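You operate a simulated robot arm through the tools that you are given. There is no shell and no other tool. Be economical: measure what you need, move in short steps, check, and stop when the job is done.

You are at the controls of a simulated robot arm. One attempt, no reset.

TASK
Divide the blue tote at groove 1, lid it and shut both latches.
Fine: one yellow divider, blue lid; both totes, the grey lid, strap and buckle stay as they are.
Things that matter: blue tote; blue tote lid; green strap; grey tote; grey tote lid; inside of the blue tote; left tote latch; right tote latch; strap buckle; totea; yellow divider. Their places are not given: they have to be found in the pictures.

The check looks at the end state, three seconds after you hand in, the way a careful person would. Anything else that was tipped, shoved, dropped, spilled or broken makes it a failure. Lids that push on must go on centred and level and be pressed home; caps that screw on are set level and turned clockwise until they are tight.

THE ROBOT
A 7-joint arm with a two-finger parallel gripper, fixed in place. Base frame: the origin is at the foot of the arm, x ahead of it, y to its left, z up; the work surface is at about z = 760. Units: mm, rad, N and s.
With the tool pointing down near the work surface it reaches from about 340 to 780 mm from the base axis. Its first joint turns from -2.897 to 2.897 rad. Payload 3.91 kg.
The tool frame sits at the grasp point between the pads (the TCP): z along the fingers, y along the line on which they close. The tips reach 30 mm beyond it. Largest opening 110 mm; finger width 20, thickness 10; the body of the gripper, 48 by 112 mm, starts 55 mm behind the TCP.
Orientation is that of the tool frame in the base frame, as [roll, pitch, yaw] about the fixed x, y, z axes, in that order (R = Rz(yaw) Ry(pitch) Rx(roll)). With the fingers straight down and closing along the base's y, the tool's x points along the base's -x, its y along +y and its z along -z.

THE INTERFACE
- The arm moves only by the tool jog_arm. Its argument "rows" is a list of rows, each a list of 3 entries, a list of its own where there are three numbers: the turn, a rotation vector about the base's x, y, z in rad, then the shift along the base's x, y, z in mm, then the opening, from 0 (shut) to 1 (fully open). In form: [[[wx, wy, wz], [x, y, z], grip], ...]. A call has 1 to 12 rows; each row shifts and turns the commanded pose from where the row before left it. Rows are played at 5 a second. More than 50 mm and 0.15 rad between two rows, or a gripper value outside its range, and nothing of the call is played. Where a pose cannot be reached the arm comes as near as it can. A force on the tool above 60 N (or 10 N above the force at the start of the call, whichever is more), or a blocked arm, ends the call early, and 0.2 s more pass. Each finger travels about 153 mm/s and halts on what it meets, pressing with about 45 N; the grip force reading is that of the motor and also rises with nothing between the fingers. The clock runs only during rows and for 0.2 s after the last one: add rows that do not move to give the fingers time. The reply holds the time, the measured pose of the TCP, the force on the tool along the base axes, the opening and the grip force, in the units named above and with some noise, with the torque about the TCP (base axes, N m) and any sound that the robot's microphone picked up.
- Cameras (640 x 400 px; columns grow to the right, rows downward): "scene" is fixed at [44.1, -510.7, 1551.5]; the picture's right is [0.39, -0.92, 0.00], its down [-0.70, -0.30, -0.65] and it looks along [0.60, 0.26, -0.76] (base axes); focal length 346 px, centre (320, 200). "wrist" rides on the gripper at [77, 7, -115] in the tool frame; the picture's right is [-0.09, 1.00, 0.00], its down [-0.80, -0.07, -0.59] and it looks along [-0.59, -0.05, 0.80] (tool axes); focal length 270 px, centre (320, 200).
- camera(camera): a new picture of that camera. It takes no simulated time.
- raise_lower(by): slides the trunk up (or, below 0, down) by that many mm; the arm rides with it, the base frame stays. It gives what a move gives, with no picture.
- locate(camera, pixels): for up to 12 pixels [column, row] of the newest picture of that camera ("zoom" is the newest enlarged one), the place [x, y, z] in the base frame of the surface seen there, good to about 3 mm, but the place of the scene camera against the robot may be out by one fixed shift of up to 25 mm in any direction. It takes no simulated time.
- zoom(camera, box): a new picture of the part [left, top, right, bottom] of that camera's present view, enlarged. It takes no simulated time.
- hand_in(): hands the job in; it is judged then, once.

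Work in short steps. Measure before you move; look again where a grasp or a placing could have gone wrong, and mend it. You have 80 turns and 54 pictures in all, those below and enlarged ones among them. Open the gripper and draw the arm clear of the work before you hand the job in, unless the task says otherwise; then end with one line.

The tools are called after "Emit:" as name(argument=value, ...) on one line, values as JSON. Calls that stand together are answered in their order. jog_arm: Moves the arm, as the interface text tells. Its arguments: {"type":"object","properties":{"rows":{"type":"array"}},"required":["rows"]} The other tools are called the same way: raise_lower (by) slides the trunk up or down; camera (camera) takes a picture; locate (camera, pixels) gives the place of the surface under pixels of a picture; zoom (camera, box) takes an enlarged picture of a part of a camera's view; hand_in () hands the job in.

At the start:

```text
clock: 0.0
tool_pos: [399.7, -129.6, 1139.5]
tcp_rot: [-3.141, -0.001, 3.139]
wrist_force: [-0.6, -0.6, 0.1]
moment: [-0.03, 0.02, 0.02]
width: 109.9
gripper_force: 0.1
trunk travel left (down, up): [-575.0, 35.0]
```

scene: 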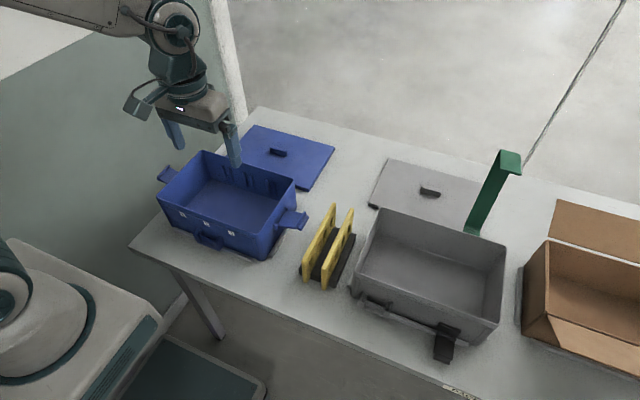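
wrist: 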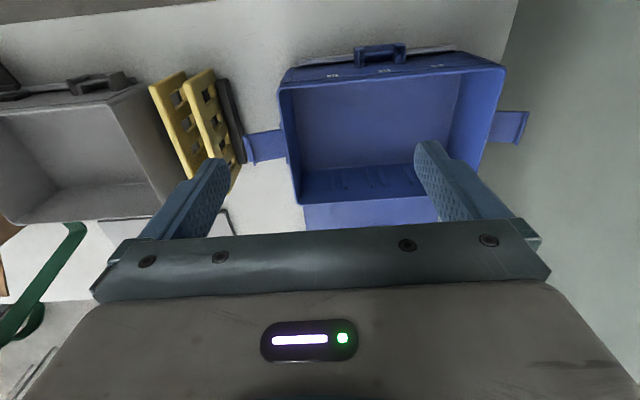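

The scene shows the blue tote around (230,205), dividers at (328,248) and the blue lid at (285,155). I'll enlarge these areas.

Emit:
zoom(camera="scene", box=[140, 110, 360, 300])

Emit:
zoom(camera="wrist", box=[140, 30, 540, 240])

```text
2.11 times, centred on (250, 205) of scene
```

zoom: 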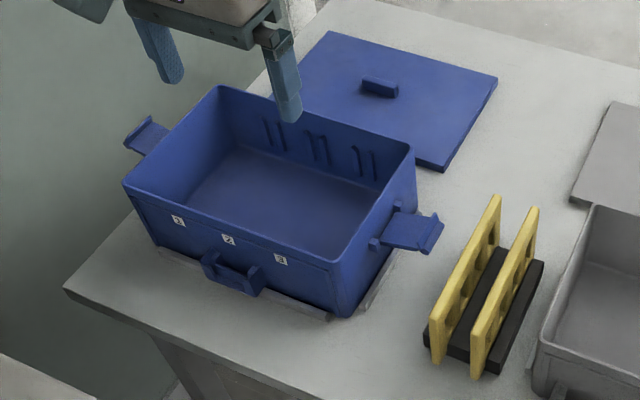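

```text
1.60 times, centred on (340, 135) of wrist
```

zoom: 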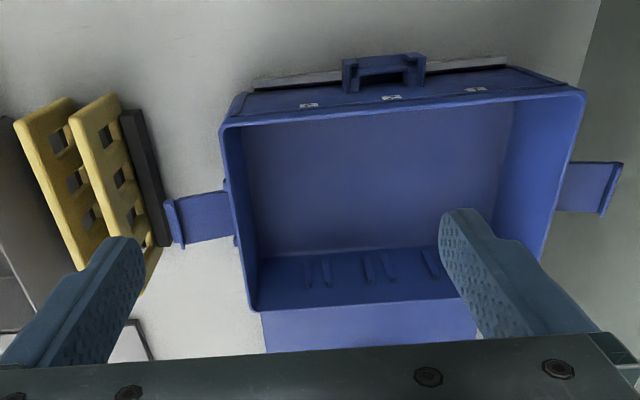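

Locate key points in the wrist zoom: tote rim corners, grooves, dividers, latches, lid, and comparable points in the scene.

Emit:
locate(camera="zoom", pixels=[[223, 124], [582, 96], [251, 308], [308, 105], [391, 97], [475, 89], [18, 125], [72, 106], [115, 97], [150, 250], [172, 222], [607, 200]])

Emit:
locate(camera="scene", pixels=[[203, 152], [296, 181], [267, 259], [161, 199], [183, 216], [206, 223], [231, 232], [333, 206], [351, 211], [303, 280], [321, 284], [279, 152]])

```text
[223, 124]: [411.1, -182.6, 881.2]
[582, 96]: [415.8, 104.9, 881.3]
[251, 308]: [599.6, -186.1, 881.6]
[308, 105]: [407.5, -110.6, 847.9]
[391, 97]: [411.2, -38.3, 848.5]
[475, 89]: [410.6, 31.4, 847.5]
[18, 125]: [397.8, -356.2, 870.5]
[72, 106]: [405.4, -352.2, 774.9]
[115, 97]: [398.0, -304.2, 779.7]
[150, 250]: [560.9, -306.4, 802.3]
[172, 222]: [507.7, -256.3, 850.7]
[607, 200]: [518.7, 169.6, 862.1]
```

```text
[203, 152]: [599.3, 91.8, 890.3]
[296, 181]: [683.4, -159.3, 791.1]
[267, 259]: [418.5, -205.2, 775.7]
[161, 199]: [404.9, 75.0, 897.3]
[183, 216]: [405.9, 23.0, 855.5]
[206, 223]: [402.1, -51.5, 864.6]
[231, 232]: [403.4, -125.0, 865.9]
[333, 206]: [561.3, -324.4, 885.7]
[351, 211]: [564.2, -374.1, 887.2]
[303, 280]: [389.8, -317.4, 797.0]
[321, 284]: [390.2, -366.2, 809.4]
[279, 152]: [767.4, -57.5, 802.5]
```

The wrist's readings serve as truth (scene is offset by about [-7,-12,+14]). I move over the dividers to measure them closely.

Emit:
jog_arm(rows=[[[0, 0, 0], [-5, -45, -15], 1], [[0, 0, 0], [-5, -45, -15], 1], [[0, 0, 0], [-5, -45, -15], 1], [[0, 0, 0], [-5, -45, -15], 1], [[0, 0, 0], [0, 0, 0], 1]])

Emit:
zoom(camera="wrist", box=[200, 20, 520, 220])

```text
clock: 1.2
tool_pos: [381.8, -310.8, 1082.7]
tcp_rot: [3.141, 0.001, 3.14]
wrist_force: [-0.4, -0.6, -0.1]
moment: [0.01, -0.03, 0.04]
width: 110.0
gripper_force: 0.0
trunk travel left (down, up): [-575.0, 35.0]
```

```text
2.00 times, centred on (360, 120) of wrist
```

zoom: 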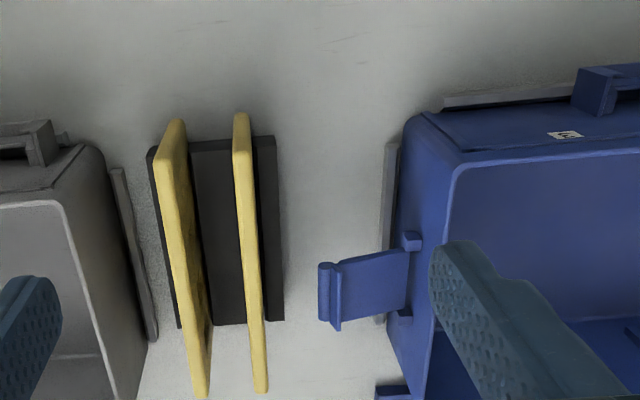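

Divider top edges now appear at zoom (241,125)-(260,380) and (173,150)-(200,385); locate them plus the latch and tote edges.

Emit:
locate(camera="zoom", pixels=[[242, 145], [248, 220], [255, 300], [260, 375], [173, 150], [185, 260], [199, 380], [265, 142], [275, 310], [220, 250], [335, 300], [375, 280]])

```text
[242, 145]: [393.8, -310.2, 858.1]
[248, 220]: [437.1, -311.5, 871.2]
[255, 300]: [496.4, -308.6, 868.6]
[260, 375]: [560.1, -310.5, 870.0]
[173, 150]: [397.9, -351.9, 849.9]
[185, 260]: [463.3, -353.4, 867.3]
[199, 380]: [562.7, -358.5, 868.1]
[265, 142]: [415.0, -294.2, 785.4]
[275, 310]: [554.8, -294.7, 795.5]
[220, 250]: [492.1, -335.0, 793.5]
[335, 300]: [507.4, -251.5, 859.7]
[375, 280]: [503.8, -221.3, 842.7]
```

Divider is at y≈-310, top z≈870. I need its exact end points in x, so I query the ends finely.

Emit:
locate(camera="zoom", pixels=[[240, 114], [240, 118], [241, 124], [241, 130], [241, 136], [261, 384], [262, 388], [262, 391], [175, 120], [201, 394], [203, 398], [255, 150]])

Emit:
zoom(camera="wrist", box=[280, 60, 360, 110])

```text
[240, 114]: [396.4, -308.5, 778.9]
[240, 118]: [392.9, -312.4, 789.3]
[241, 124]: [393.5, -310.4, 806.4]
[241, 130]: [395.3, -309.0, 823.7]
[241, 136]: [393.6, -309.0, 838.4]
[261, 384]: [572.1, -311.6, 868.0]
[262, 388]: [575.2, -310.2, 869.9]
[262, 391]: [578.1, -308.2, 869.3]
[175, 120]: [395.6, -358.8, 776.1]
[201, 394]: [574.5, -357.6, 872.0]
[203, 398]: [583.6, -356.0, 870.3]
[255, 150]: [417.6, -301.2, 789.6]
```

```text
8.00 times, centred on (320, 85) of wrist
```

zoom: 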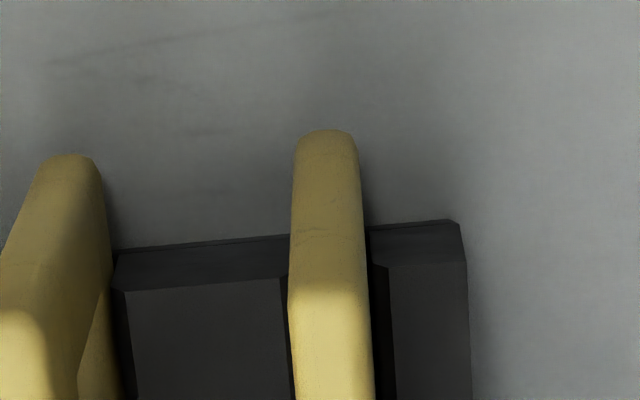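

Divider spans x 394–578 (centre 486), z 776–870. Now over the tote to measure the grooves.

Emit:
jog_arm(rows=[[[0, 0, 0], [0, 48, 0], 1], [[0, 0, 0], [0, 48, 0], 1], [[0, 0, 0], [0, 48, 0], 1], [[0, 0, 0], [0, 48, 0], 1], [[0, 0, 0], [0, 48, 0], 1], [[0, 0, 0], [0, 48, 0], 1], [[0, 0, 0], [0, 48, 0], 1], [[0, 0, 0], [0, 0, 0], 1]])

Emit:
zoom(camera="wrist", box=[130, 40, 450, 240])

```text
clock: 3.0
tool_pos: [381.5, 27.0, 1079.4]
tcp_rot: [3.141, -0.001, 3.14]
wrist_force: [-0.1, 0.0, 0.3]
moment: [-0.01, -0.02, 0.01]
width: 110.1
gripper_force: 0.1
trunk travel left (down, up): [-575.0, 35.0]
```

```text
2.00 times, centred on (290, 140) of wrist
```

zoom: 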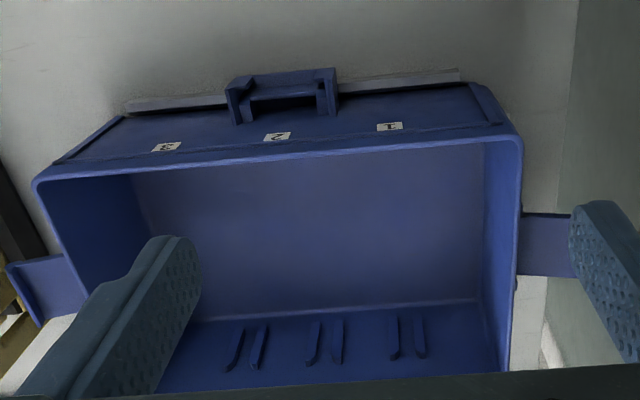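

Groove 1's rib pair is at zoom (393,338)/(419,338). Locating ribs, rim and floor.

Emit:
locate(camera="zoom", pixels=[[392, 325], [395, 355], [415, 322], [420, 352], [406, 335], [390, 127], [52, 172], [500, 138], [519, 180], [507, 340], [320, 240], [407, 290]])

Emit:
zoom(camera="wrist", box=[280, 180, 376, 240])

```text
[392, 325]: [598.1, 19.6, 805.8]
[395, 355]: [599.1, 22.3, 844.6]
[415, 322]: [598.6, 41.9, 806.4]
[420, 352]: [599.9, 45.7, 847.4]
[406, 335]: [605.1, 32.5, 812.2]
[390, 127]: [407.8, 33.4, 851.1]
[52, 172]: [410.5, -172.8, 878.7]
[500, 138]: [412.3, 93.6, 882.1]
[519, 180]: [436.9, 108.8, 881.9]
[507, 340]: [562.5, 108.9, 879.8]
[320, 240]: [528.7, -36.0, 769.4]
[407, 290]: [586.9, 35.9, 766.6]
```

```text
6.67 times, centred on (328, 210) of wrist
```

zoom: 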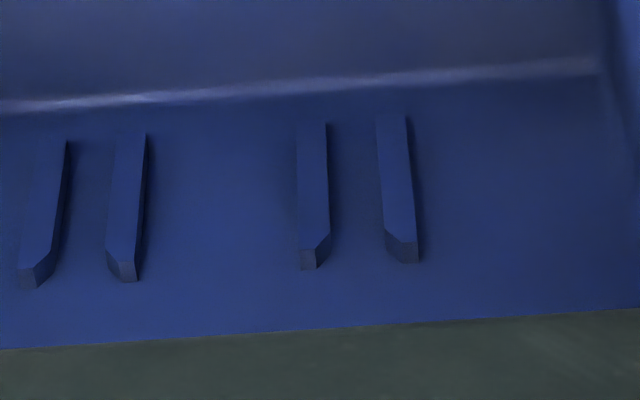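

Refine rib positions using this enlargement.

Emit:
locate(camera="zoom", pixels=[[298, 190], [327, 190], [383, 190], [412, 190], [300, 240], [329, 235], [387, 230], [416, 238], [355, 190], [355, 240], [308, 258], [403, 254]])

```text
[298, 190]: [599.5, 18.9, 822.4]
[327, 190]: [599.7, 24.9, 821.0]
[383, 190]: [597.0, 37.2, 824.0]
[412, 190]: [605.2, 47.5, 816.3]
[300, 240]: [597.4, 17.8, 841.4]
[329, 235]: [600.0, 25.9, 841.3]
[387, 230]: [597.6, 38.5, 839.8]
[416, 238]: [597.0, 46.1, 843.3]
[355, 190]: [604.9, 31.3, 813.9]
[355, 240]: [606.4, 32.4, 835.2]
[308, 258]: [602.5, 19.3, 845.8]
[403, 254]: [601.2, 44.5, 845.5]
```

Groove 1 centre at y≈31.7, back wall inner x≈605.5, yaw≈0. I check the front rim's inner edge for the x centre.

Emit:
zoom(camera="wrist", box=[280, 90, 376, 150])

Emit:
locate(camera="zoom", pixels=[[250, 150], [250, 130], [250, 140], [250, 160], [250, 170], [250, 180], [250, 190], [250, 200], [250, 215], [250, 110], [480, 140], [480, 160]])

```text
6.67 times, centred on (328, 120) of wrist
```

zoom: 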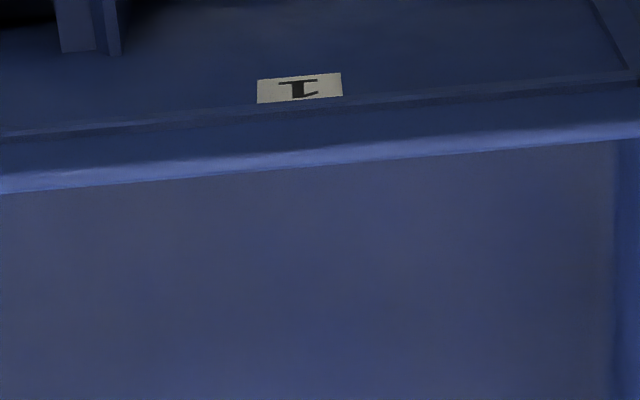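

```text
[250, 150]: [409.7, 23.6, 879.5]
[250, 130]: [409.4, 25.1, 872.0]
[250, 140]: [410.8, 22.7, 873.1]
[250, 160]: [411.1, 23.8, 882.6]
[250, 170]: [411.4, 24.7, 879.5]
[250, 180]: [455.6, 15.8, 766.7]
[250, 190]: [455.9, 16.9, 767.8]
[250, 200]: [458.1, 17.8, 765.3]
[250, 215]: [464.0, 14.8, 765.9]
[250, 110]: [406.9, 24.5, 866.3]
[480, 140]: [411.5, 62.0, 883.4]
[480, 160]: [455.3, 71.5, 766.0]
```

Inner x from 413 to 605.5: tote centre x≈509. Now go above the first divider (486,-310), opening narrowed to ~40 mm.

Emit:
jog_arm(rows=[[[0, 0, 0], [14, -42, -10], 0.4], [[0, 0, 0], [13, -42, -10], 0.4], [[0, 0, 0], [13, -42, -10], 0.4], [[0, 0, 0], [13, -42, -10], 0.4], [[0, 0, 0], [13, -42, -10], 0.4], [[0, 0, 0], [13, -42, -10], 0.4], [[0, 0, 0], [13, -42, -10], 0.4], [[0, 0, 0], [12, -43, -10], 0.4], [[0, 0, 0], [0, 0, -40], 0.4], [[0, 0, 0], [0, 0, -40], 0.4], [[0, 0, 0], [0, 0, 0], 0.4]])

Emit:
camera(camera="wrist")

```text
clock: 5.4
tool_pos: [481.8, -308.3, 919.0]
tcp_rot: [-3.141, -0.001, 3.141]
wrist_force: [-0.8, 0.8, 0.5]
moment: [0.04, -0.02, 0.0]
width: 44.0
gripper_force: 0.0
trunk travel left (down, up): [-575.0, 35.0]
```

```text
44 pictures are left
```

wrist: 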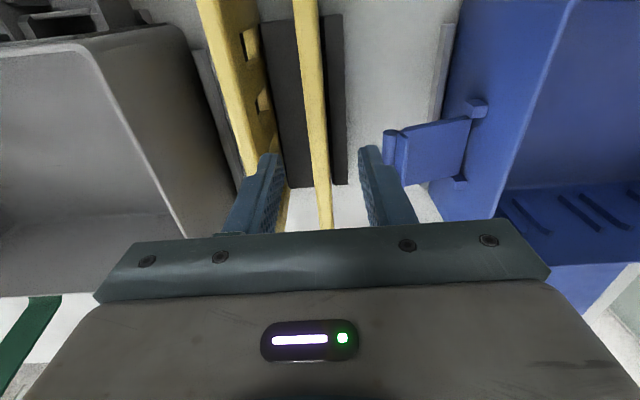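

The fingers straddle the right divider. Descend to z≈848 while shifting slightly, then close.

Emit:
jog_arm(rows=[[[0, 0, 0], [4, -1.5, -15], 0.4], [[0, 0, 0], [0, 0, -20], 0.4], [[0, 0, 0], [0, 0, -20], 0.4], [[0, 0, 0], [0, 0, -16], 0.4], [[0, 0, 0], [0, 0, 0], 0.4], [[0, 0, 0], [0, 0, 0], 0.04], [[0, 0, 0], [0, 0, 0], 0.04], [[0, 0, 0], [0, 0, 0], 0.04]])

```text
clock: 7.2
tool_pos: [487.9, -312.9, 847.7]
tcp_rot: [-3.141, 0.0, -3.141]
wrist_force: [0.0, 2.8, 0.0]
moment: [0.17, -0.01, 0.02]
width: 11.5
gripper_force: 45.1
trunk travel left (down, up): [-575.0, 35.0]
```

Gripped at 11.5 mm. Lift straight up slowly.

Emit:
jog_arm(rows=[[[0, 0, 0], [0, 0, 15], 0.0], [[0, 0, 0], [0, 0, 20], 0.0], [[0, 0, 0], [0, 0, 25], 0.0], [[0, 0, 0], [0, 0, 30], 0.0], [[0, 0, 0], [0, 0, 40], 0.0], [[0, 0, 0], [0, 0, 40], 0.0], [[0, 0, 0], [0, 0, 0], 0.0]])

Emit:
camera(camera="wrist")

Emit:
zoom(camera="scene", box=[180, 80, 420, 300])

```text
clock: 8.8
tool_pos: [489.3, -311.8, 1019.8]
tcp_rot: [3.141, -0.001, 3.14]
wrist_force: [0.4, -0.7, -0.9]
moment: [0.05, -0.02, -0.03]
width: 11.5
gripper_force: 45.1
trunk travel left (down, up): [-575.0, 35.0]
```

```text
43 pictures are left
```

wrist: 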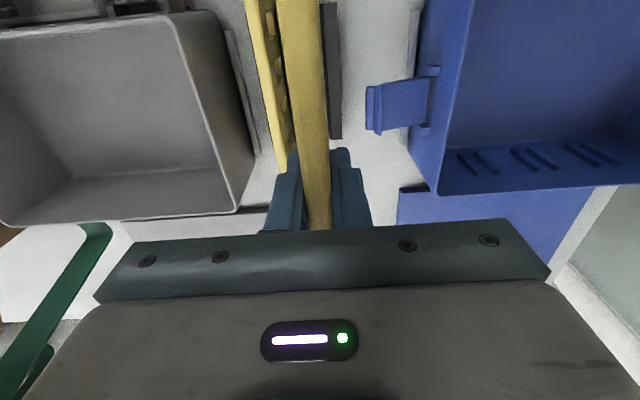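

```text
1.82 times, centred on (300, 190) of scene
```

zoom: 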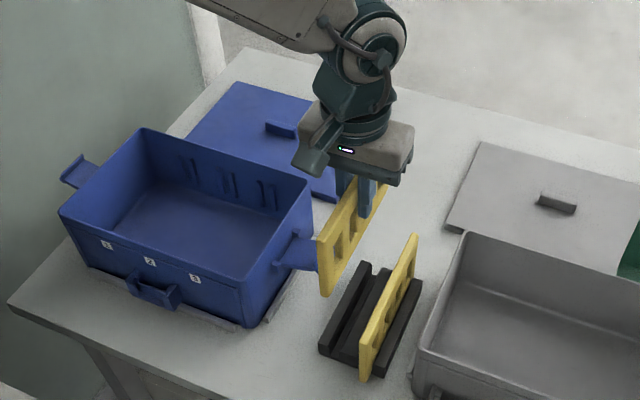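

Divider held level. Carry to (511,31.7) at the same height, then examine alignment.

Emit:
jog_arm(rows=[[[0, 0, 0], [3, 40, 0], 0], [[0, 0, 0], [3, 43, 0], 0], [[0, 0, 0], [3, 43, 0], 0], [[0, 0, 0], [3, 43, 0], 0], [[0, 0, 0], [3, 43, 0], 0], [[0, 0, 0], [3, 43, 0], 0], [[0, 0, 0], [2, 43, 0], 0], [[0, 0, 0], [2, 45, 0], 0], [[0, 0, 0], [0, 0, 0], 0], [[0, 0, 0], [0, 0, 0], 0]])

Emit:
zoom(camera="wrist", box=[200, 0, 480, 240])

```text
clock: 11.0
tool_pos: [506.5, 31.5, 1018.6]
tcp_rot: [3.14, 0.002, 3.139]
wrist_force: [0.1, -0.5, -0.6]
moment: [0.01, 0.01, -0.03]
width: 11.3
gripper_force: 45.0
trunk travel left (down, up): [-575.0, 35.0]
```

```text
1.67 times, centred on (340, 120) of wrist
```

zoom: 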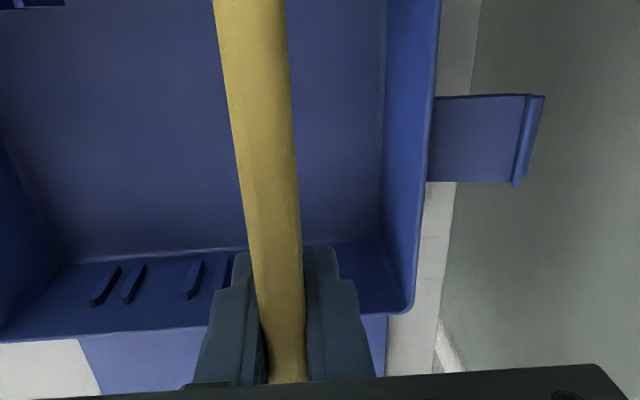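

Check the divider position against the tote with several located points.

Emit:
locate(camera="zoom", pixels=[[252, 20], [258, 80], [266, 150], [272, 220], [280, 290], [287, 350], [188, 280], [197, 270], [218, 275], [104, 285], [134, 285], [420, 200]])

Emit:
jog_arm(rows=[[[0, 0, 0], [0, 0, 0], 0]])

Emit:
zoom(camera="scene", box=[150, 80, 310, 270])

```text
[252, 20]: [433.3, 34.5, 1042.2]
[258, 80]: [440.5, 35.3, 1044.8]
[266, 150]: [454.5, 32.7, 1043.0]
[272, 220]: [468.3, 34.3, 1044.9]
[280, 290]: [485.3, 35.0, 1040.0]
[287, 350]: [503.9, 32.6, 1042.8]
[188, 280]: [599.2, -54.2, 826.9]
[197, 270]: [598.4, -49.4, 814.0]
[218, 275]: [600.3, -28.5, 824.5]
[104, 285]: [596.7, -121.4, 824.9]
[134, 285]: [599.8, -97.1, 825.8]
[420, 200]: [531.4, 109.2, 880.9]
```

```text
clock: 11.4
tool_pos: [508.3, 32.5, 1019.7]
tcp_rot: [-3.141, 0.0, 3.141]
wrist_force: [-1.2, 0.4, -1.4]
moment: [0.04, 0.02, -0.03]
width: 11.4
gripper_force: 45.3
trunk travel left (down, up): [-575.0, 35.0]
```

```text
2.11 times, centred on (230, 175) of scene
```

zoom: 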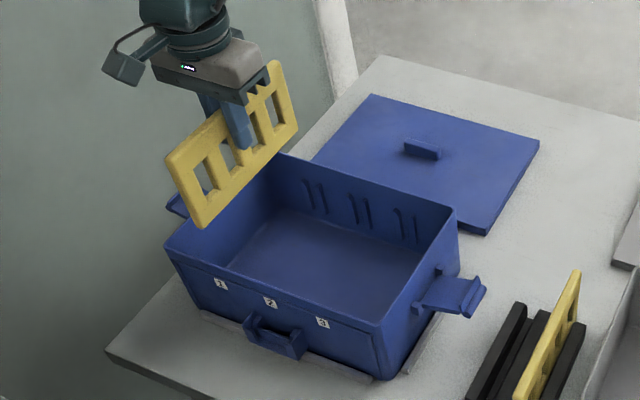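

Divider's at located y≈34 vs groove ≈31.5; x centre ≈508 vs 509.3. I shift by (+1.5,-2) and lower until its bottom is just inside the rim.

Emit:
jog_arm(rows=[[[0, 0, 0], [1.5, -2, -15], 0], [[0, 0, 0], [0, 0, -20], 0], [[0, 0, 0], [0, 0, -20], 0], [[0, 0, 0], [0, 0, -20], 0], [[0, 0, 0], [0, 0, -15], 0], [[0, 0, 0], [0, 0, 0], 0], [[0, 0, 0], [0, 0, 0], 0]])

Emit:
zoom(camera="scene", box=[155, 110, 295, 220])

Emit:
zoom(camera="wrist", box=[200, 0, 480, 240])

```text
clock: 13.0
tool_pos: [510.5, 28.4, 929.5]
tcp_rot: [3.141, 0.001, 3.141]
wrist_force: [-5.7, 1.2, 14.3]
moment: [0.02, -1.22, 0.11]
width: 11.4
gripper_force: 45.0
trunk travel left (down, up): [-575.0, 35.0]
```

```text
3.64 times, centred on (225, 165) of scene
```

zoom: 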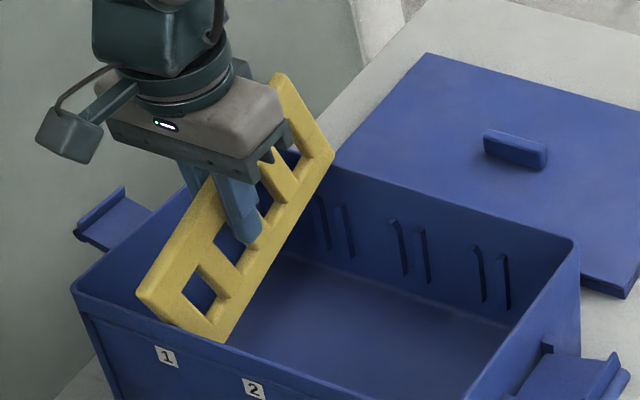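

```text
1.67 times, centred on (340, 120) of wrist
```

zoom: 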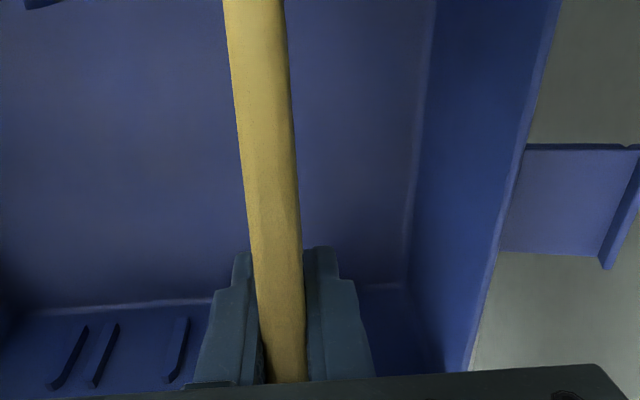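

Contact of 14 N at the far end (z-force with -1.2 Nm about y) before the ribs should be reached. I enlarge the far end to see what it touches.

Emit:
zoom(camera="scene", box=[185, 120, 255, 175])

Emit:
locate(camera="zoom", pixels=[[240, 60], [260, 60], [340, 200], [380, 220], [350, 130], [390, 180], [300, 350], [330, 290], [400, 330], [430, 330], [270, 230], [500, 260]])

```text
7.27 times, centred on (220, 148) of scene
```

zoom: 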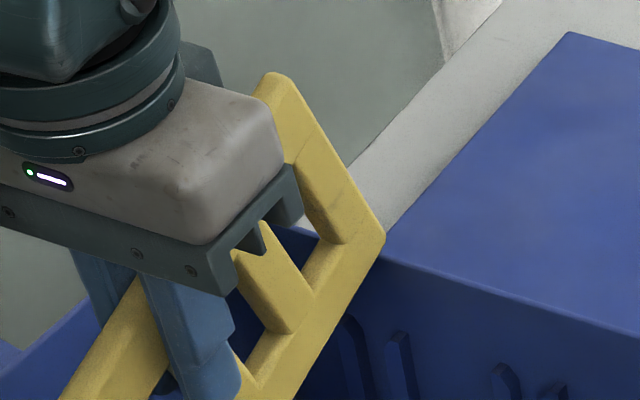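

```text
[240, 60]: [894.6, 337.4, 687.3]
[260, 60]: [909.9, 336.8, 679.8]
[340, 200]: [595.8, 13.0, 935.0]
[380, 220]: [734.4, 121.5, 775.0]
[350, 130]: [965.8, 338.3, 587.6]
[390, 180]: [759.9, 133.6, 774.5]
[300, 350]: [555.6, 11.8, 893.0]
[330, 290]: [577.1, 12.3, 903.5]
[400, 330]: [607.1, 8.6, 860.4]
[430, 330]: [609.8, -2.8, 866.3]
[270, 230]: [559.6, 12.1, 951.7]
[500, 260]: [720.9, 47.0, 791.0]
```

The divider's far end snagged and it has pitched up in the grip. I lift it clear and re-measure the back rim and the tilt.

Emit:
jog_arm(rows=[[[0, 0, 0], [0, 0, 20], 0], [[0, 0, 0], [0, 0, 30], 0], [[0, 0, 0], [0, 0, 40], 0], [[0, 0, 0], [0, 0, 40], 0], [[0, 0, 0], [-20, 0, 0], 0], [[0, 0, 0], [-40, 0, 0], 0], [[0, 0, 0], [-40, 0, 0], 0], [[0, 0, 0], [0, 0, 0], 0]])

Emit:
camera(camera="wrist")

Emit:
zoom(camera="scene", box=[110, 60, 310, 260])

```text
clock: 14.8
tool_pos: [415.6, 31.2, 1057.3]
tcp_rot: [3.141, 0.0, -3.141]
wrist_force: [0.1, -0.3, 0.0]
moment: [-0.02, -0.01, -0.06]
width: 11.4
gripper_force: 44.8
trunk travel left (down, up): [-575.0, 35.0]
```

```text
36 pictures are left
```

wrist: 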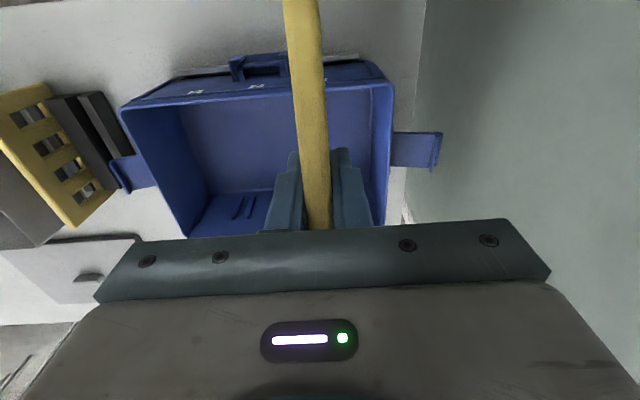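

```text
2.00 times, centred on (210, 160) of scene
```

zoom: 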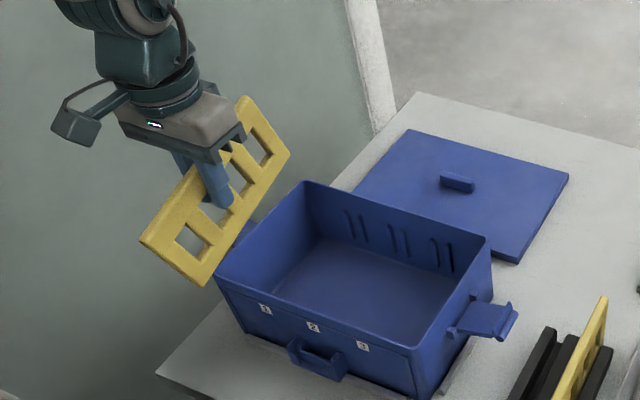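

Measure tilt on the divider's bottom and top edges in the scene zoom, and the tote's back rim from wrist.

Emit:
locate(camera="zoom", pixels=[[207, 276], [220, 255], [240, 225], [255, 203], [270, 180], [284, 160], [202, 280], [286, 150], [320, 188], [400, 213], [470, 233], [350, 200]])

Emit:
locate(camera="wrist", pixels=[[190, 237], [210, 235], [230, 233], [389, 120], [386, 180], [382, 215], [302, 15], [305, 60], [310, 110], [315, 170], [318, 215], [127, 110]])

```text
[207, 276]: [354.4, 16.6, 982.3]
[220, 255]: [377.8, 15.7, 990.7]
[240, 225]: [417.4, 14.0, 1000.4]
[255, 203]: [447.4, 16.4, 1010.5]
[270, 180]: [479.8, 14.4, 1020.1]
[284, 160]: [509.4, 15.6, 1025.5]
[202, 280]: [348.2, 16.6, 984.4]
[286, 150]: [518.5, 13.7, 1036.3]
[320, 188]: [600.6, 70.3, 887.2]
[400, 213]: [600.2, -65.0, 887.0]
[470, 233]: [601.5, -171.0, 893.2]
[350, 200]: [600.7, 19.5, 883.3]
```

```text
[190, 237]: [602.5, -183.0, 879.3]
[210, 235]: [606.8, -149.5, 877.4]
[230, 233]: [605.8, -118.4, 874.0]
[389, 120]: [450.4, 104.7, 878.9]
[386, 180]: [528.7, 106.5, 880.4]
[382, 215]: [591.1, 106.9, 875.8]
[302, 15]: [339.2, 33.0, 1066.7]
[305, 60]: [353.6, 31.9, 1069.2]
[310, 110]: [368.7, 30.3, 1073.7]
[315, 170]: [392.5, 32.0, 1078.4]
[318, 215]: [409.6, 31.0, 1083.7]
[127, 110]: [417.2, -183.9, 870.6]
```

Divider is pitched by ≈0.265 rad (far end up) in the grip. I tilt the tool +0.265 about y to level it, then re-measure its ends.

Emit:
jog_arm(rows=[[[0, 0.13, 0], [0, 0, 0], 0], [[0, 0.135, 0], [0, 0, 0], 0], [[0, 0, 0], [0, 0, 0], 0], [[0, 0, 0], [0, 0, 0], 0]])

Emit:
zoom(camera="scene", box=[130, 80, 290, 200])

```text
clock: 15.8
tool_pos: [412.9, 30.0, 1057.4]
tcp_rot: [3.141, -0.265, 3.14]
wrist_force: [-0.1, -0.8, -1.1]
moment: [0.02, 0.0, -0.02]
width: 11.5
gripper_force: 44.8
trunk travel left (down, up): [-575.0, 35.0]
```

```text
3.33 times, centred on (210, 140) of scene
```

zoom: 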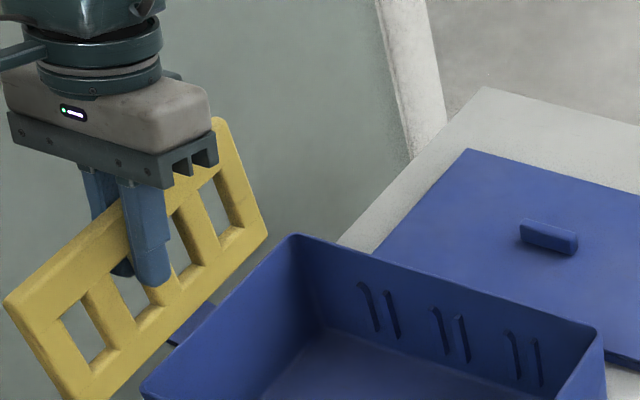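

Locate the divider's ends and edges in this enlargement.

Emit:
locate(camera="zoom", pixels=[[15, 306], [40, 350], [58, 380], [262, 220], [266, 235], [255, 190], [245, 165], [115, 375], [150, 345], [200, 295], [240, 253], [20, 315]])

Emit:
zoom(camera="scene", box=[120, 100, 240, 220])

```text
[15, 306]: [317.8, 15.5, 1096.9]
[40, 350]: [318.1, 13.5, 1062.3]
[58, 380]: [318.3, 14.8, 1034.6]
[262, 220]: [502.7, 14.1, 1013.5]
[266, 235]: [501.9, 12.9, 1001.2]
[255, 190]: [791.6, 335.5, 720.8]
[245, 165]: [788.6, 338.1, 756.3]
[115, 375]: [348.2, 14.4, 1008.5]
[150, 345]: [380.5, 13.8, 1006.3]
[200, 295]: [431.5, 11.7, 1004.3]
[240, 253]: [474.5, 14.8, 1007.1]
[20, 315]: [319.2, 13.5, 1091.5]
```

```text
3.33 times, centred on (180, 160) of scene
```

zoom: 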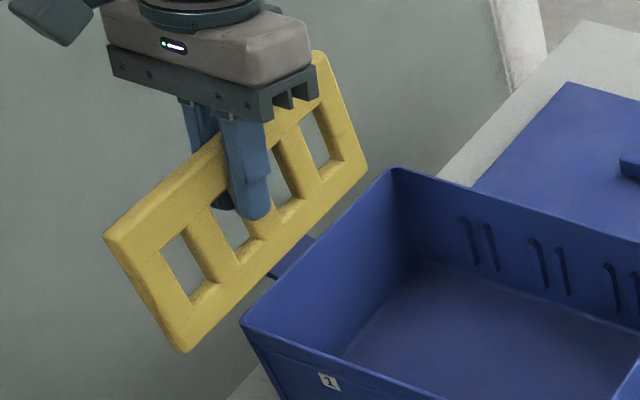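

Divider is level now with scene-frame ends at x=317.8 and 502.5 (centre 410.2, y≈14 at its near face). Now the tote's limits in the same frame.

Emit:
locate(camera="zoom", pixels=[[463, 240], [472, 240], [480, 245], [487, 245], [495, 250], [505, 260], [330, 362], [335, 356], [340, 350], [345, 345], [470, 195], [475, 200]])

Emit:
zoom(camera="scene", box=[185, 150, 255, 200])

```text
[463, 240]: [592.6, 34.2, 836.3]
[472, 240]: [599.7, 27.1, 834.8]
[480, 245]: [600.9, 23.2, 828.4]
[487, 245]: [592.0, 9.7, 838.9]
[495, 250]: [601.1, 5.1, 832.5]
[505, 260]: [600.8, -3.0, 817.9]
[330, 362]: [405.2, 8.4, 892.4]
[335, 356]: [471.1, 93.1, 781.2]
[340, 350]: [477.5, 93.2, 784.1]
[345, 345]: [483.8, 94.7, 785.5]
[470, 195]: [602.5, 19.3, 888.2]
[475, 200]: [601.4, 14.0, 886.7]
```

```text
8.00 times, centred on (220, 175) of scene
```

zoom: 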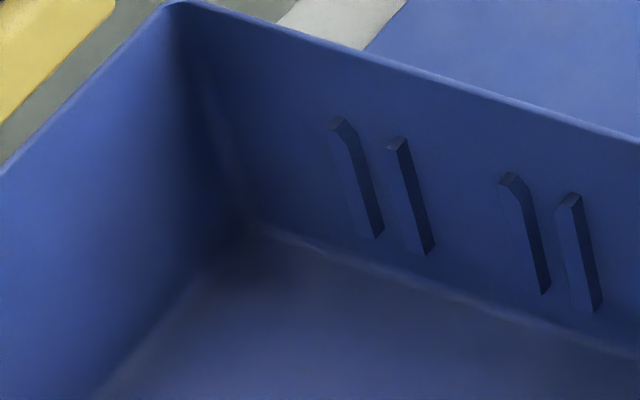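

Back inner wall scene x≈601, front ≈407 → centre 504, so shift +93.8 in x. Get the groove's y in scene frame from the ribs' front faces.

Emit:
locate(camera="zoom", pixels=[[338, 170], [345, 170], [352, 170], [358, 180], [364, 200], [396, 170], [402, 180], [408, 190], [412, 200], [417, 215], [340, 123], [397, 143]])

```text
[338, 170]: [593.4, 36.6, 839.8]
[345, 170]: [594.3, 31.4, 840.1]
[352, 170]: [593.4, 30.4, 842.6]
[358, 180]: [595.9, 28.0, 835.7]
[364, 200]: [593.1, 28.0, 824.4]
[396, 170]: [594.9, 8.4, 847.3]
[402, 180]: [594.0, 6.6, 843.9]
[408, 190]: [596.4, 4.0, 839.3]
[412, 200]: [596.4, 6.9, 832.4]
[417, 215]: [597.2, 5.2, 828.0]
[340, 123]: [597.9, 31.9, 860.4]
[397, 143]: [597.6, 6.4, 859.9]
```

In y the divider (centre ≈19.6 scene, 31.6 wrist) matches groove 1 (19.5 / 31.8). Shift +94 in x and lower to just above the rim.

Emit:
jog_arm(rows=[[[0, 0, 0], [30, 0, 0], 0], [[0, 0, 0], [34, 0, 0], 0], [[0, 0, 0], [30, 0, 0], 0], [[0, 0, 0], [0, 0, -35], 0], [[0, 0, 0], [0, 0, -35], 0], [[0, 0, 0], [0, 0, -30], 0], [[0, 0, 0], [0, 0, 0], 0], [[0, 0, 0], [0, 0, 0], 0]])

Emit:
zoom(camera="scene", box=[150, 105, 260, 225])

```text
clock: 17.6
tool_pos: [507.4, 31.9, 960.1]
tcp_rot: [-3.14, -0.265, 3.14]
wrist_force: [-0.7, 0.0, -2.2]
moment: [-0.02, -0.01, -0.01]
width: 11.2
gripper_force: 44.5
trunk travel left (down, up): [-575.0, 35.0]
```

```text
3.33 times, centred on (205, 165) of scene
```

zoom: 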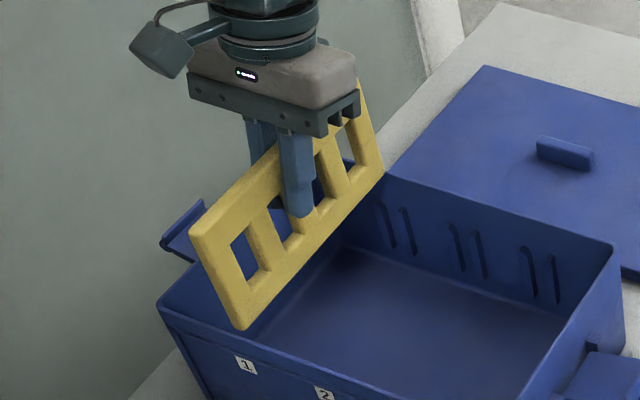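

Verify end positions here before entering.

Emit:
locate(camera="zoom", pixels=[[203, 255], [220, 290], [236, 320], [240, 326], [379, 150], [381, 165], [376, 140], [280, 280], [340, 215], [250, 318], [248, 346], [400, 190]])

```text
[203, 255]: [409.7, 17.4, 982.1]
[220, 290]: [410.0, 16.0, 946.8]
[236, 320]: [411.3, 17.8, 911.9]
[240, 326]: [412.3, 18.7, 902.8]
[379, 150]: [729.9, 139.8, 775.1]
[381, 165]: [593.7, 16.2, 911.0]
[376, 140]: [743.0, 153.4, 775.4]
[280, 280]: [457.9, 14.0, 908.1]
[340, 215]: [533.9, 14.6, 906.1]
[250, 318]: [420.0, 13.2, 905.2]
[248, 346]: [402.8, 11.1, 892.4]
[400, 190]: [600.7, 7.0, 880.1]
```

Ends at 410.5 / 595 vs tote 407 / 601: nudge +1 mm and descend gently past the rim.

Emit:
jog_arm(rows=[[[0, 0, 0], [1, 0, 0], 0], [[0, 0, 0], [0, 0, -10], 0], [[0, 0, 0], [0, 0, -10], 0], [[0, 0, 0], [0, 0, -10], 0], [[0, 0, 0], [0, 0, 0], 0]])

```text
clock: 18.8
tool_pos: [505.8, 29.2, 927.8]
tcp_rot: [3.141, -0.264, 3.14]
wrist_force: [0.9, -0.2, 0.0]
moment: [0.0, -0.05, 0.0]
width: 11.1
gripper_force: 45.1
trunk travel left (down, up): [-575.0, 35.0]
```

Past the rim without contact. Continue in small steps into the ribs.

Emit:
jog_arm(rows=[[[0, 0, 0], [0, 0, -6], 0], [[0, 0, 0], [0, 0, -6], 0], [[0, 0, 0], [0, 0, -6], 0], [[0, 0, 0], [0, 0, 0], 0]])

Emit:
zoom(camera="scene", box=[150, 105, 260, 225])

```text
clock: 19.8
tool_pos: [506.3, 29.8, 911.5]
tcp_rot: [-3.141, -0.266, -3.14]
wrist_force: [0.1, 4.5, 0.4]
moment: [0.31, -0.01, -0.03]
width: 11.3
gripper_force: 44.8
trunk travel left (down, up): [-575.0, 35.0]
```

```text
3.33 times, centred on (205, 165) of scene
```

zoom: 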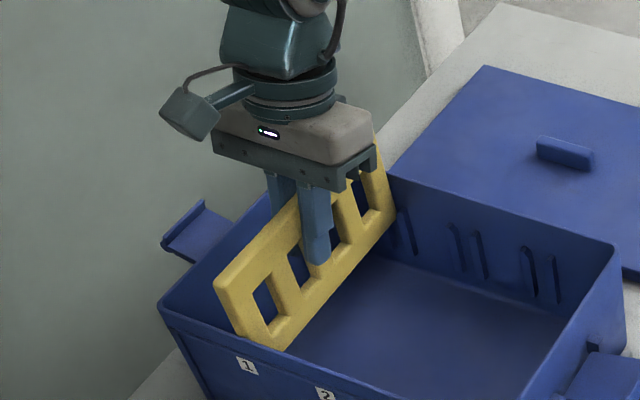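

Side force +4.5 N in y at the bottom edge with no twist: both ends are in the groove, slightly off. Nudge +1 in y and continue down.

Emit:
jog_arm(rows=[[[0, 0, 0], [0, 1, -4], 0], [[0, 0, 0], [0, 0, -8], 0], [[0, 0, 0], [0, 0, -8], 0], [[0, 0, 0], [0, 0, -8], 0], [[0, 0, 0], [0, 0, 0], 0]])

```text
clock: 21.0
tool_pos: [507.4, 29.8, 883.8]
tcp_rot: [-3.141, -0.265, 3.138]
wrist_force: [-0.4, 1.9, -0.3]
moment: [0.07, 0.01, -0.02]
width: 11.3
gripper_force: 44.8
trunk travel left (down, up): [-575.0, 35.0]
```

Sliding freely in the groove. Continue toward the floor.

Emit:
jog_arm(rows=[[[0, 0, 0], [0, 0.5, -10], 0], [[0, 0, 0], [0, 0, -10], 0], [[0, 0, 0], [0, 0, -10], 0], [[0, 0, 0], [0, 0, -8], 0], [[0, 0, 0], [0, 0, -6], 0], [[0, 0, 0], [0, 0, -4], 0], [[0, 0, 0], [0, 0, 0], 0]])

```text
clock: 22.6
tool_pos: [506.1, 29.2, 837.1]
tcp_rot: [-3.141, -0.26, 3.14]
wrist_force: [8.5, 1.2, 37.8]
moment: [0.01, -0.18, 0.02]
width: 11.6
gripper_force: 44.8
trunk travel left (down, up): [-575.0, 35.0]
```

The divider is bottomed (38 N). Release to ~40 mm and withdraw up, levelling the tool.

Emit:
jog_arm(rows=[[[0, 0, 0], [0, 0, 2], 0.3], [[0, 0, 0], [0, 0, 0], 0.3], [[0, 0, 0], [0, 0, 30], 0.3], [[0, 0, 0], [0, 0, 40], 0.3], [[0, 0, 0], [0, 0, 45], 0.3], [[0, -0.13, 0], [0, 0, 45], 0.3], [[0, -0.135, 0], [-45, 0, 45], 0.3], [[0, 0, 0], [-45, 0, 20], 1], [[0, 0, 0], [-40, 0, 0], 1], [[0, 0, 0], [0, 0, 0], 1]])

Emit:
camera(camera="wrist")

Emit:
zoom(camera="scene", box=[140, 110, 360, 270])

```text
refused: row 7 steps farther than a row can; nothing moved
```

```text
29 pictures are left
```

wrist: 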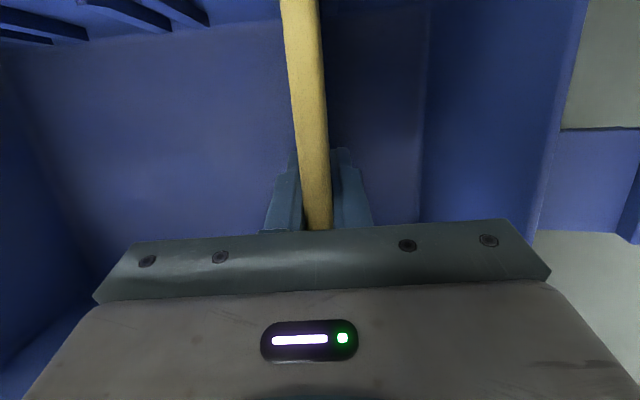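

```text
2.50 times, centred on (250, 190) of scene
```

zoom: 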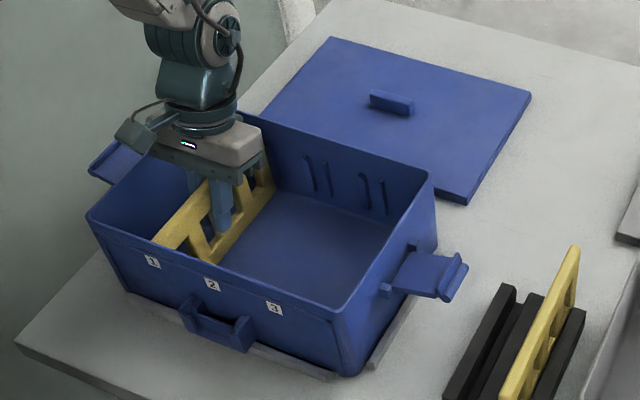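

The 3-D step exceeded 50 mm; same motion in smaller steps.

Emit:
jog_arm(rows=[[[0, 0, 0], [0, 0, 2], 0.3], [[0, 0, 0], [0, 0, 0], 0.3], [[0, 0, 0], [0, 0, 30], 0.3], [[0, 0, 0], [0, 0, 40], 0.3], [[0, 0, 0], [0, 0, 45], 0.3], [[0, -0.13, 0], [0, 0, 45], 0.3], [[0, -0.135, 0], [-20, 0, 40], 0.3], [[0, 0, 0], [-40, 0, 20], 1], [[0, 0, 0], [-45, 0, 0], 1], [[0, 0, 0], [-25, 0, 0], 1], [[0, 0, 0], [0, 0, 0], 1]])

Emit:
camera(camera="wrist")

Emit:
zoom(camera="scene", box=[140, 110, 360, 270])

```text
clock: 25.0
tool_pos: [378.0, 31.7, 1054.9]
tcp_rot: [3.141, 0.0, -3.141]
wrist_force: [-0.5, -0.5, 0.1]
moment: [0.0, -0.01, -0.04]
width: 110.1
gripper_force: 0.0
trunk travel left (down, up): [-575.0, 35.0]
```

```text
27 pictures are left
```

wrist: 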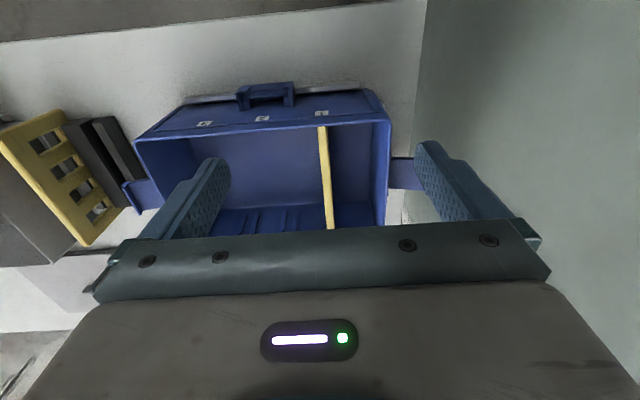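

```text
2.50 times, centred on (250, 190) of scene
```

zoom: 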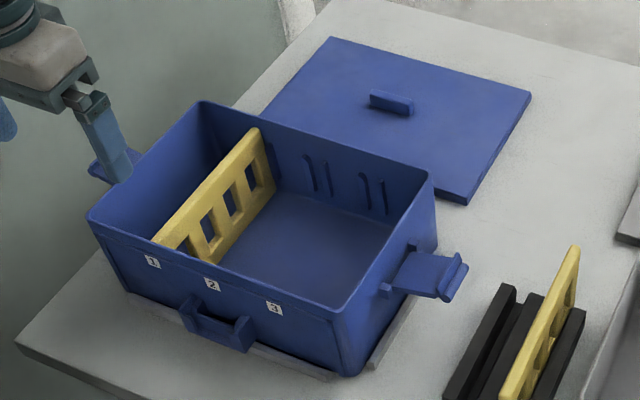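

Divider sits in groove 1. Now locate lid corners, its handle, and the divider's top in this scene zoom.

Emit:
locate(camera="zoom", pixels=[[331, 42], [528, 94], [465, 195], [372, 92], [410, 107], [390, 95], [390, 106], [350, 90], [450, 130], [255, 133], [160, 238], [467, 203]])

Emit:
jog_arm(rows=[[[0, 0, 0], [40, -20, 20], 1], [[0, 0, 0], [45, -20, 0], 1], [[0, 0, 0], [45, -10, 0], 1], [[0, 0, 0], [45, 0, 0], 1], [[0, 0, 0], [35, 0, 0], 1], [[0, 0, 0], [0, 0, 0], 1]])

Emit:
camera(camera="wrist")

```text
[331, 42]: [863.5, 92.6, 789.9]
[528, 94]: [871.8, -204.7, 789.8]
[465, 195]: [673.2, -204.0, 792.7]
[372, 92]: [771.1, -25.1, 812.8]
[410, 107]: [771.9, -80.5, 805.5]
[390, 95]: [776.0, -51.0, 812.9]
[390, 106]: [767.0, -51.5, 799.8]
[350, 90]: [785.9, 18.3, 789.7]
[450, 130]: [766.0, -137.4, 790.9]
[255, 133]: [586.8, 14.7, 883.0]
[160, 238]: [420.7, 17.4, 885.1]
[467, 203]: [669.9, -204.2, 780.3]
```

```text
clock: 26.4
tool_pos: [588.1, -19.5, 1077.3]
tcp_rot: [-3.14, 0.0, 3.139]
wrist_force: [0.1, -0.1, -0.2]
moment: [0.01, 0.0, 0.02]
width: 109.8
gripper_force: 0.0
trunk travel left (down, up): [-575.0, 35.0]
```

```text
25 pictures are left
```

wrist: 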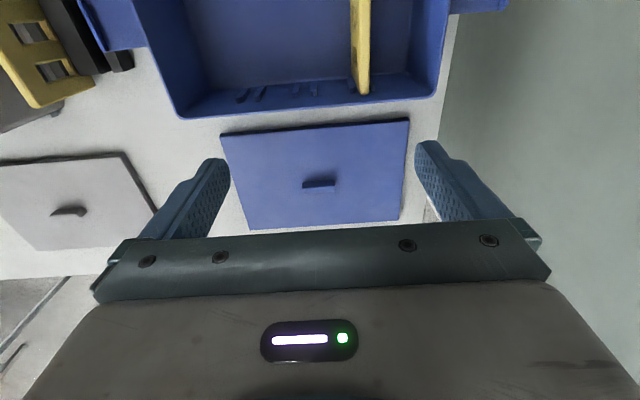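

Lid visible in wrist at (220,130)-(408,222) with handle at (319,183). Locate precisely.

Emit:
zoom(camera="wrist", box=[200, 100, 440, 240])

Emit:
locate(camera="wrist", pixels=[[222, 135], [408, 121], [398, 218], [251, 227], [304, 185], [334, 181], [319, 180], [319, 184], [319, 187], [367, 60], [363, 90], [310, 120]])

```text
2.67 times, centred on (320, 170) of wrist
```

zoom: 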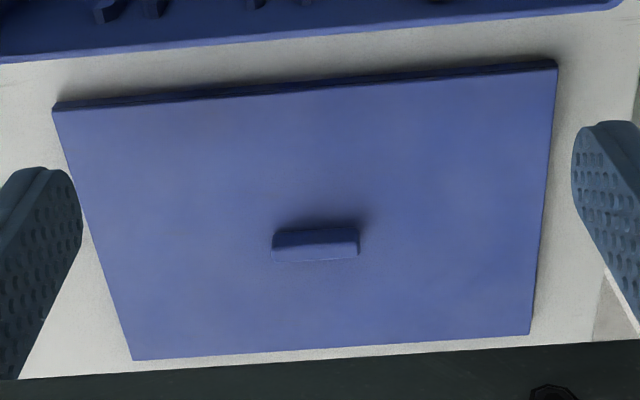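

```text
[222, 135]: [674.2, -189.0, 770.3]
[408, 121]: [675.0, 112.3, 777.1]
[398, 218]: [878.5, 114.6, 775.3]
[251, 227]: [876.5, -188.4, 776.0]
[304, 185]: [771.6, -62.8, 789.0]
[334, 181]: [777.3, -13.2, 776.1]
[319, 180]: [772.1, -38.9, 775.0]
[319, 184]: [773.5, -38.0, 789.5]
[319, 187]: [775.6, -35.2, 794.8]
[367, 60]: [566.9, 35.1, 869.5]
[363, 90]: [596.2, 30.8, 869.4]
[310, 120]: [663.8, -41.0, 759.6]
```

Handle measurement in the enlargement.

Emit:
locate(camera="zoom", pixels=[[275, 255], [355, 248], [315, 244], [315, 250], [315, 255], [315, 259], [315, 265], [315, 235], [300, 70], [300, 92], [300, 345], [300, 240]])

```text
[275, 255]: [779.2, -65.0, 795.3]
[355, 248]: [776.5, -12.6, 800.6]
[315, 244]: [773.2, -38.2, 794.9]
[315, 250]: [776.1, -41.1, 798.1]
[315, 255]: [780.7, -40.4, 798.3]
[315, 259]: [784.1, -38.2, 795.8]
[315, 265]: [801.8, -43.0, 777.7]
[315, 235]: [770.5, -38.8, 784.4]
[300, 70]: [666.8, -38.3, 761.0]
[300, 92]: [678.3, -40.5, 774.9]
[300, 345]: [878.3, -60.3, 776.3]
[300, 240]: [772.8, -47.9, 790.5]
```

Handle centre (778,-38.5), 14 mm thick along x, top z≈798. Rotate the tool 90° and approach above it.

Emit:
jog_arm(rows=[[[0, 0, 0.1428], [17, -1.7, -12], 1], [[0, 0, 0.1428], [17, -1.7, -12], 1], [[0, 0, 0.1428], [17, -1.7, -12], 1], [[0, 0, 0.1428], [17, -1.7, -12], 1], [[0, 0, 0.1428], [17, -1.7, -12], 0.6], [[0, 0, 0.1428], [17, -1.7, -12], 0.6], [[0, 0, 0.1428], [17, -1.7, -12], 0.6], [[0, 0, 0.1428], [17, -1.7, -12], 0.6], [[0, 0, 0.1428], [17, -1.7, -12], 0.6], [[0, 0, 0.1428], [17, -1.7, -12], 0.6], [[0, 0, 0.1428], [17, -1.7, -12], 0.6], [[0, 0, 0], [0, 0, 0], 0.6]])

Emit:
camera(camera="wrist")

```text
clock: 29.0
tool_pos: [773.4, -39.7, 947.7]
tcp_rot: [-3.141, 0.001, -1.571]
wrist_force: [0.9, -0.3, 0.6]
moment: [0.02, 0.0, -0.03]
width: 66.2
gripper_force: 0.0
trunk travel left (down, up): [-575.0, 35.0]
```

```text
23 pictures are left
```

wrist: 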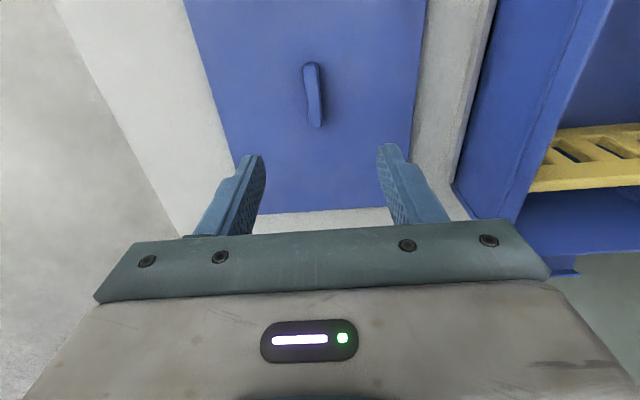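

Handle appears at (314,95) in the wrist view; relocate it to refine the approach.

Emit:
locate(camera="wrist", pixels=[[311, 70], [313, 90], [316, 110], [311, 64], [317, 122], [306, 100], [321, 100], [240, 180], [420, 30]])

```text
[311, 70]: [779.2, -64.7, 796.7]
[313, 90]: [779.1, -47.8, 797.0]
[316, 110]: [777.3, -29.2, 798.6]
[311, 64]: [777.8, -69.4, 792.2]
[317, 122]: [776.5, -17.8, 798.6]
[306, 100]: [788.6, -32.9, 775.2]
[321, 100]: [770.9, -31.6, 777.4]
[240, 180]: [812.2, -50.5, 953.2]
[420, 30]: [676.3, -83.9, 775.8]
```

Handle centre (778,-40.5). Shift +4 in x and descend to z≈812.

Emit:
jog_arm(rows=[[[0, 0, 0], [4, -1, -35], 0.6], [[0, 0, 0], [0, 0, -40], 0.6], [[0, 0, 0], [0, 0, -35], 0.6], [[0, 0, 0], [0, 0, -20], 0.6], [[0, 0, 0], [0, 0, -6], 0.6], [[0, 0, 0], [0, 0, 0], 0.6]])

```text
clock: 30.4
tool_pos: [776.8, -40.4, 808.7]
tcp_rot: [3.141, 0.002, -1.572]
wrist_force: [0.6, -0.3, 0.3]
moment: [-0.03, 0.02, -0.03]
width: 65.9
gripper_force: 0.1
trunk travel left (down, up): [-575.0, 35.0]
```

At z≈809 with no contact; close on the handle.

Emit:
jog_arm(rows=[[[0, 0, 0], [0, 0, 0], 0.3], [[0, 0, 0], [0, 0, 0], 0], [[0, 0, 0], [0, 0, 0], 0], [[0, 0, 0], [0, 0, 0], 0]])

```text
clock: 31.4
tool_pos: [777.8, -41.2, 810.0]
tcp_rot: [3.14, 0.001, -1.571]
wrist_force: [1.0, -0.6, 1.2]
moment: [0.01, -0.02, 0.05]
width: 13.5
gripper_force: 44.5
trunk travel left (down, up): [-575.0, 35.0]
```

Gripped 13.5 mm. Lift to z≈980 then bring it back over the tote.

Emit:
jog_arm(rows=[[[0, 0, 0], [0, 0, 10], 0], [[0, 0, 0], [0, 0, 20], 0], [[0, 0, 0], [0, 0, 30], 0], [[0, 0, 0], [0, 0, 35], 0], [[0, 0, 0], [-5, 0, 35], 0], [[0, 0, 0], [-10, 0, 35], 0], [[0, 0, 0], [-20, 0, 5], 0], [[0, 0, 0], [-20, 0, 0], 0], [[0, 0, 0], [-20, 0, 0], 0], [[0, 0, 0], [0, 0, 0], 0]])

Emit:
camera(camera="scene")

```text
clock: 33.6
tool_pos: [700.7, -39.2, 978.9]
tcp_rot: [3.141, 0.0, -1.573]
wrist_force: [0.1, 0.5, -2.1]
moment: [-0.04, 0.0, -0.02]
width: 13.3
gripper_force: 45.0
trunk travel left (down, up): [-575.0, 35.0]
```

```text
22 pictures are left
```

scene: 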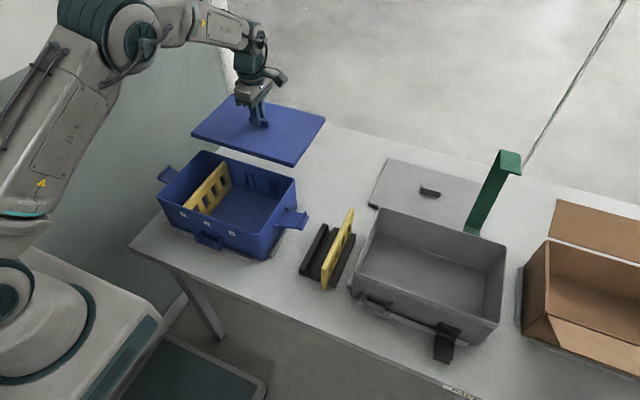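

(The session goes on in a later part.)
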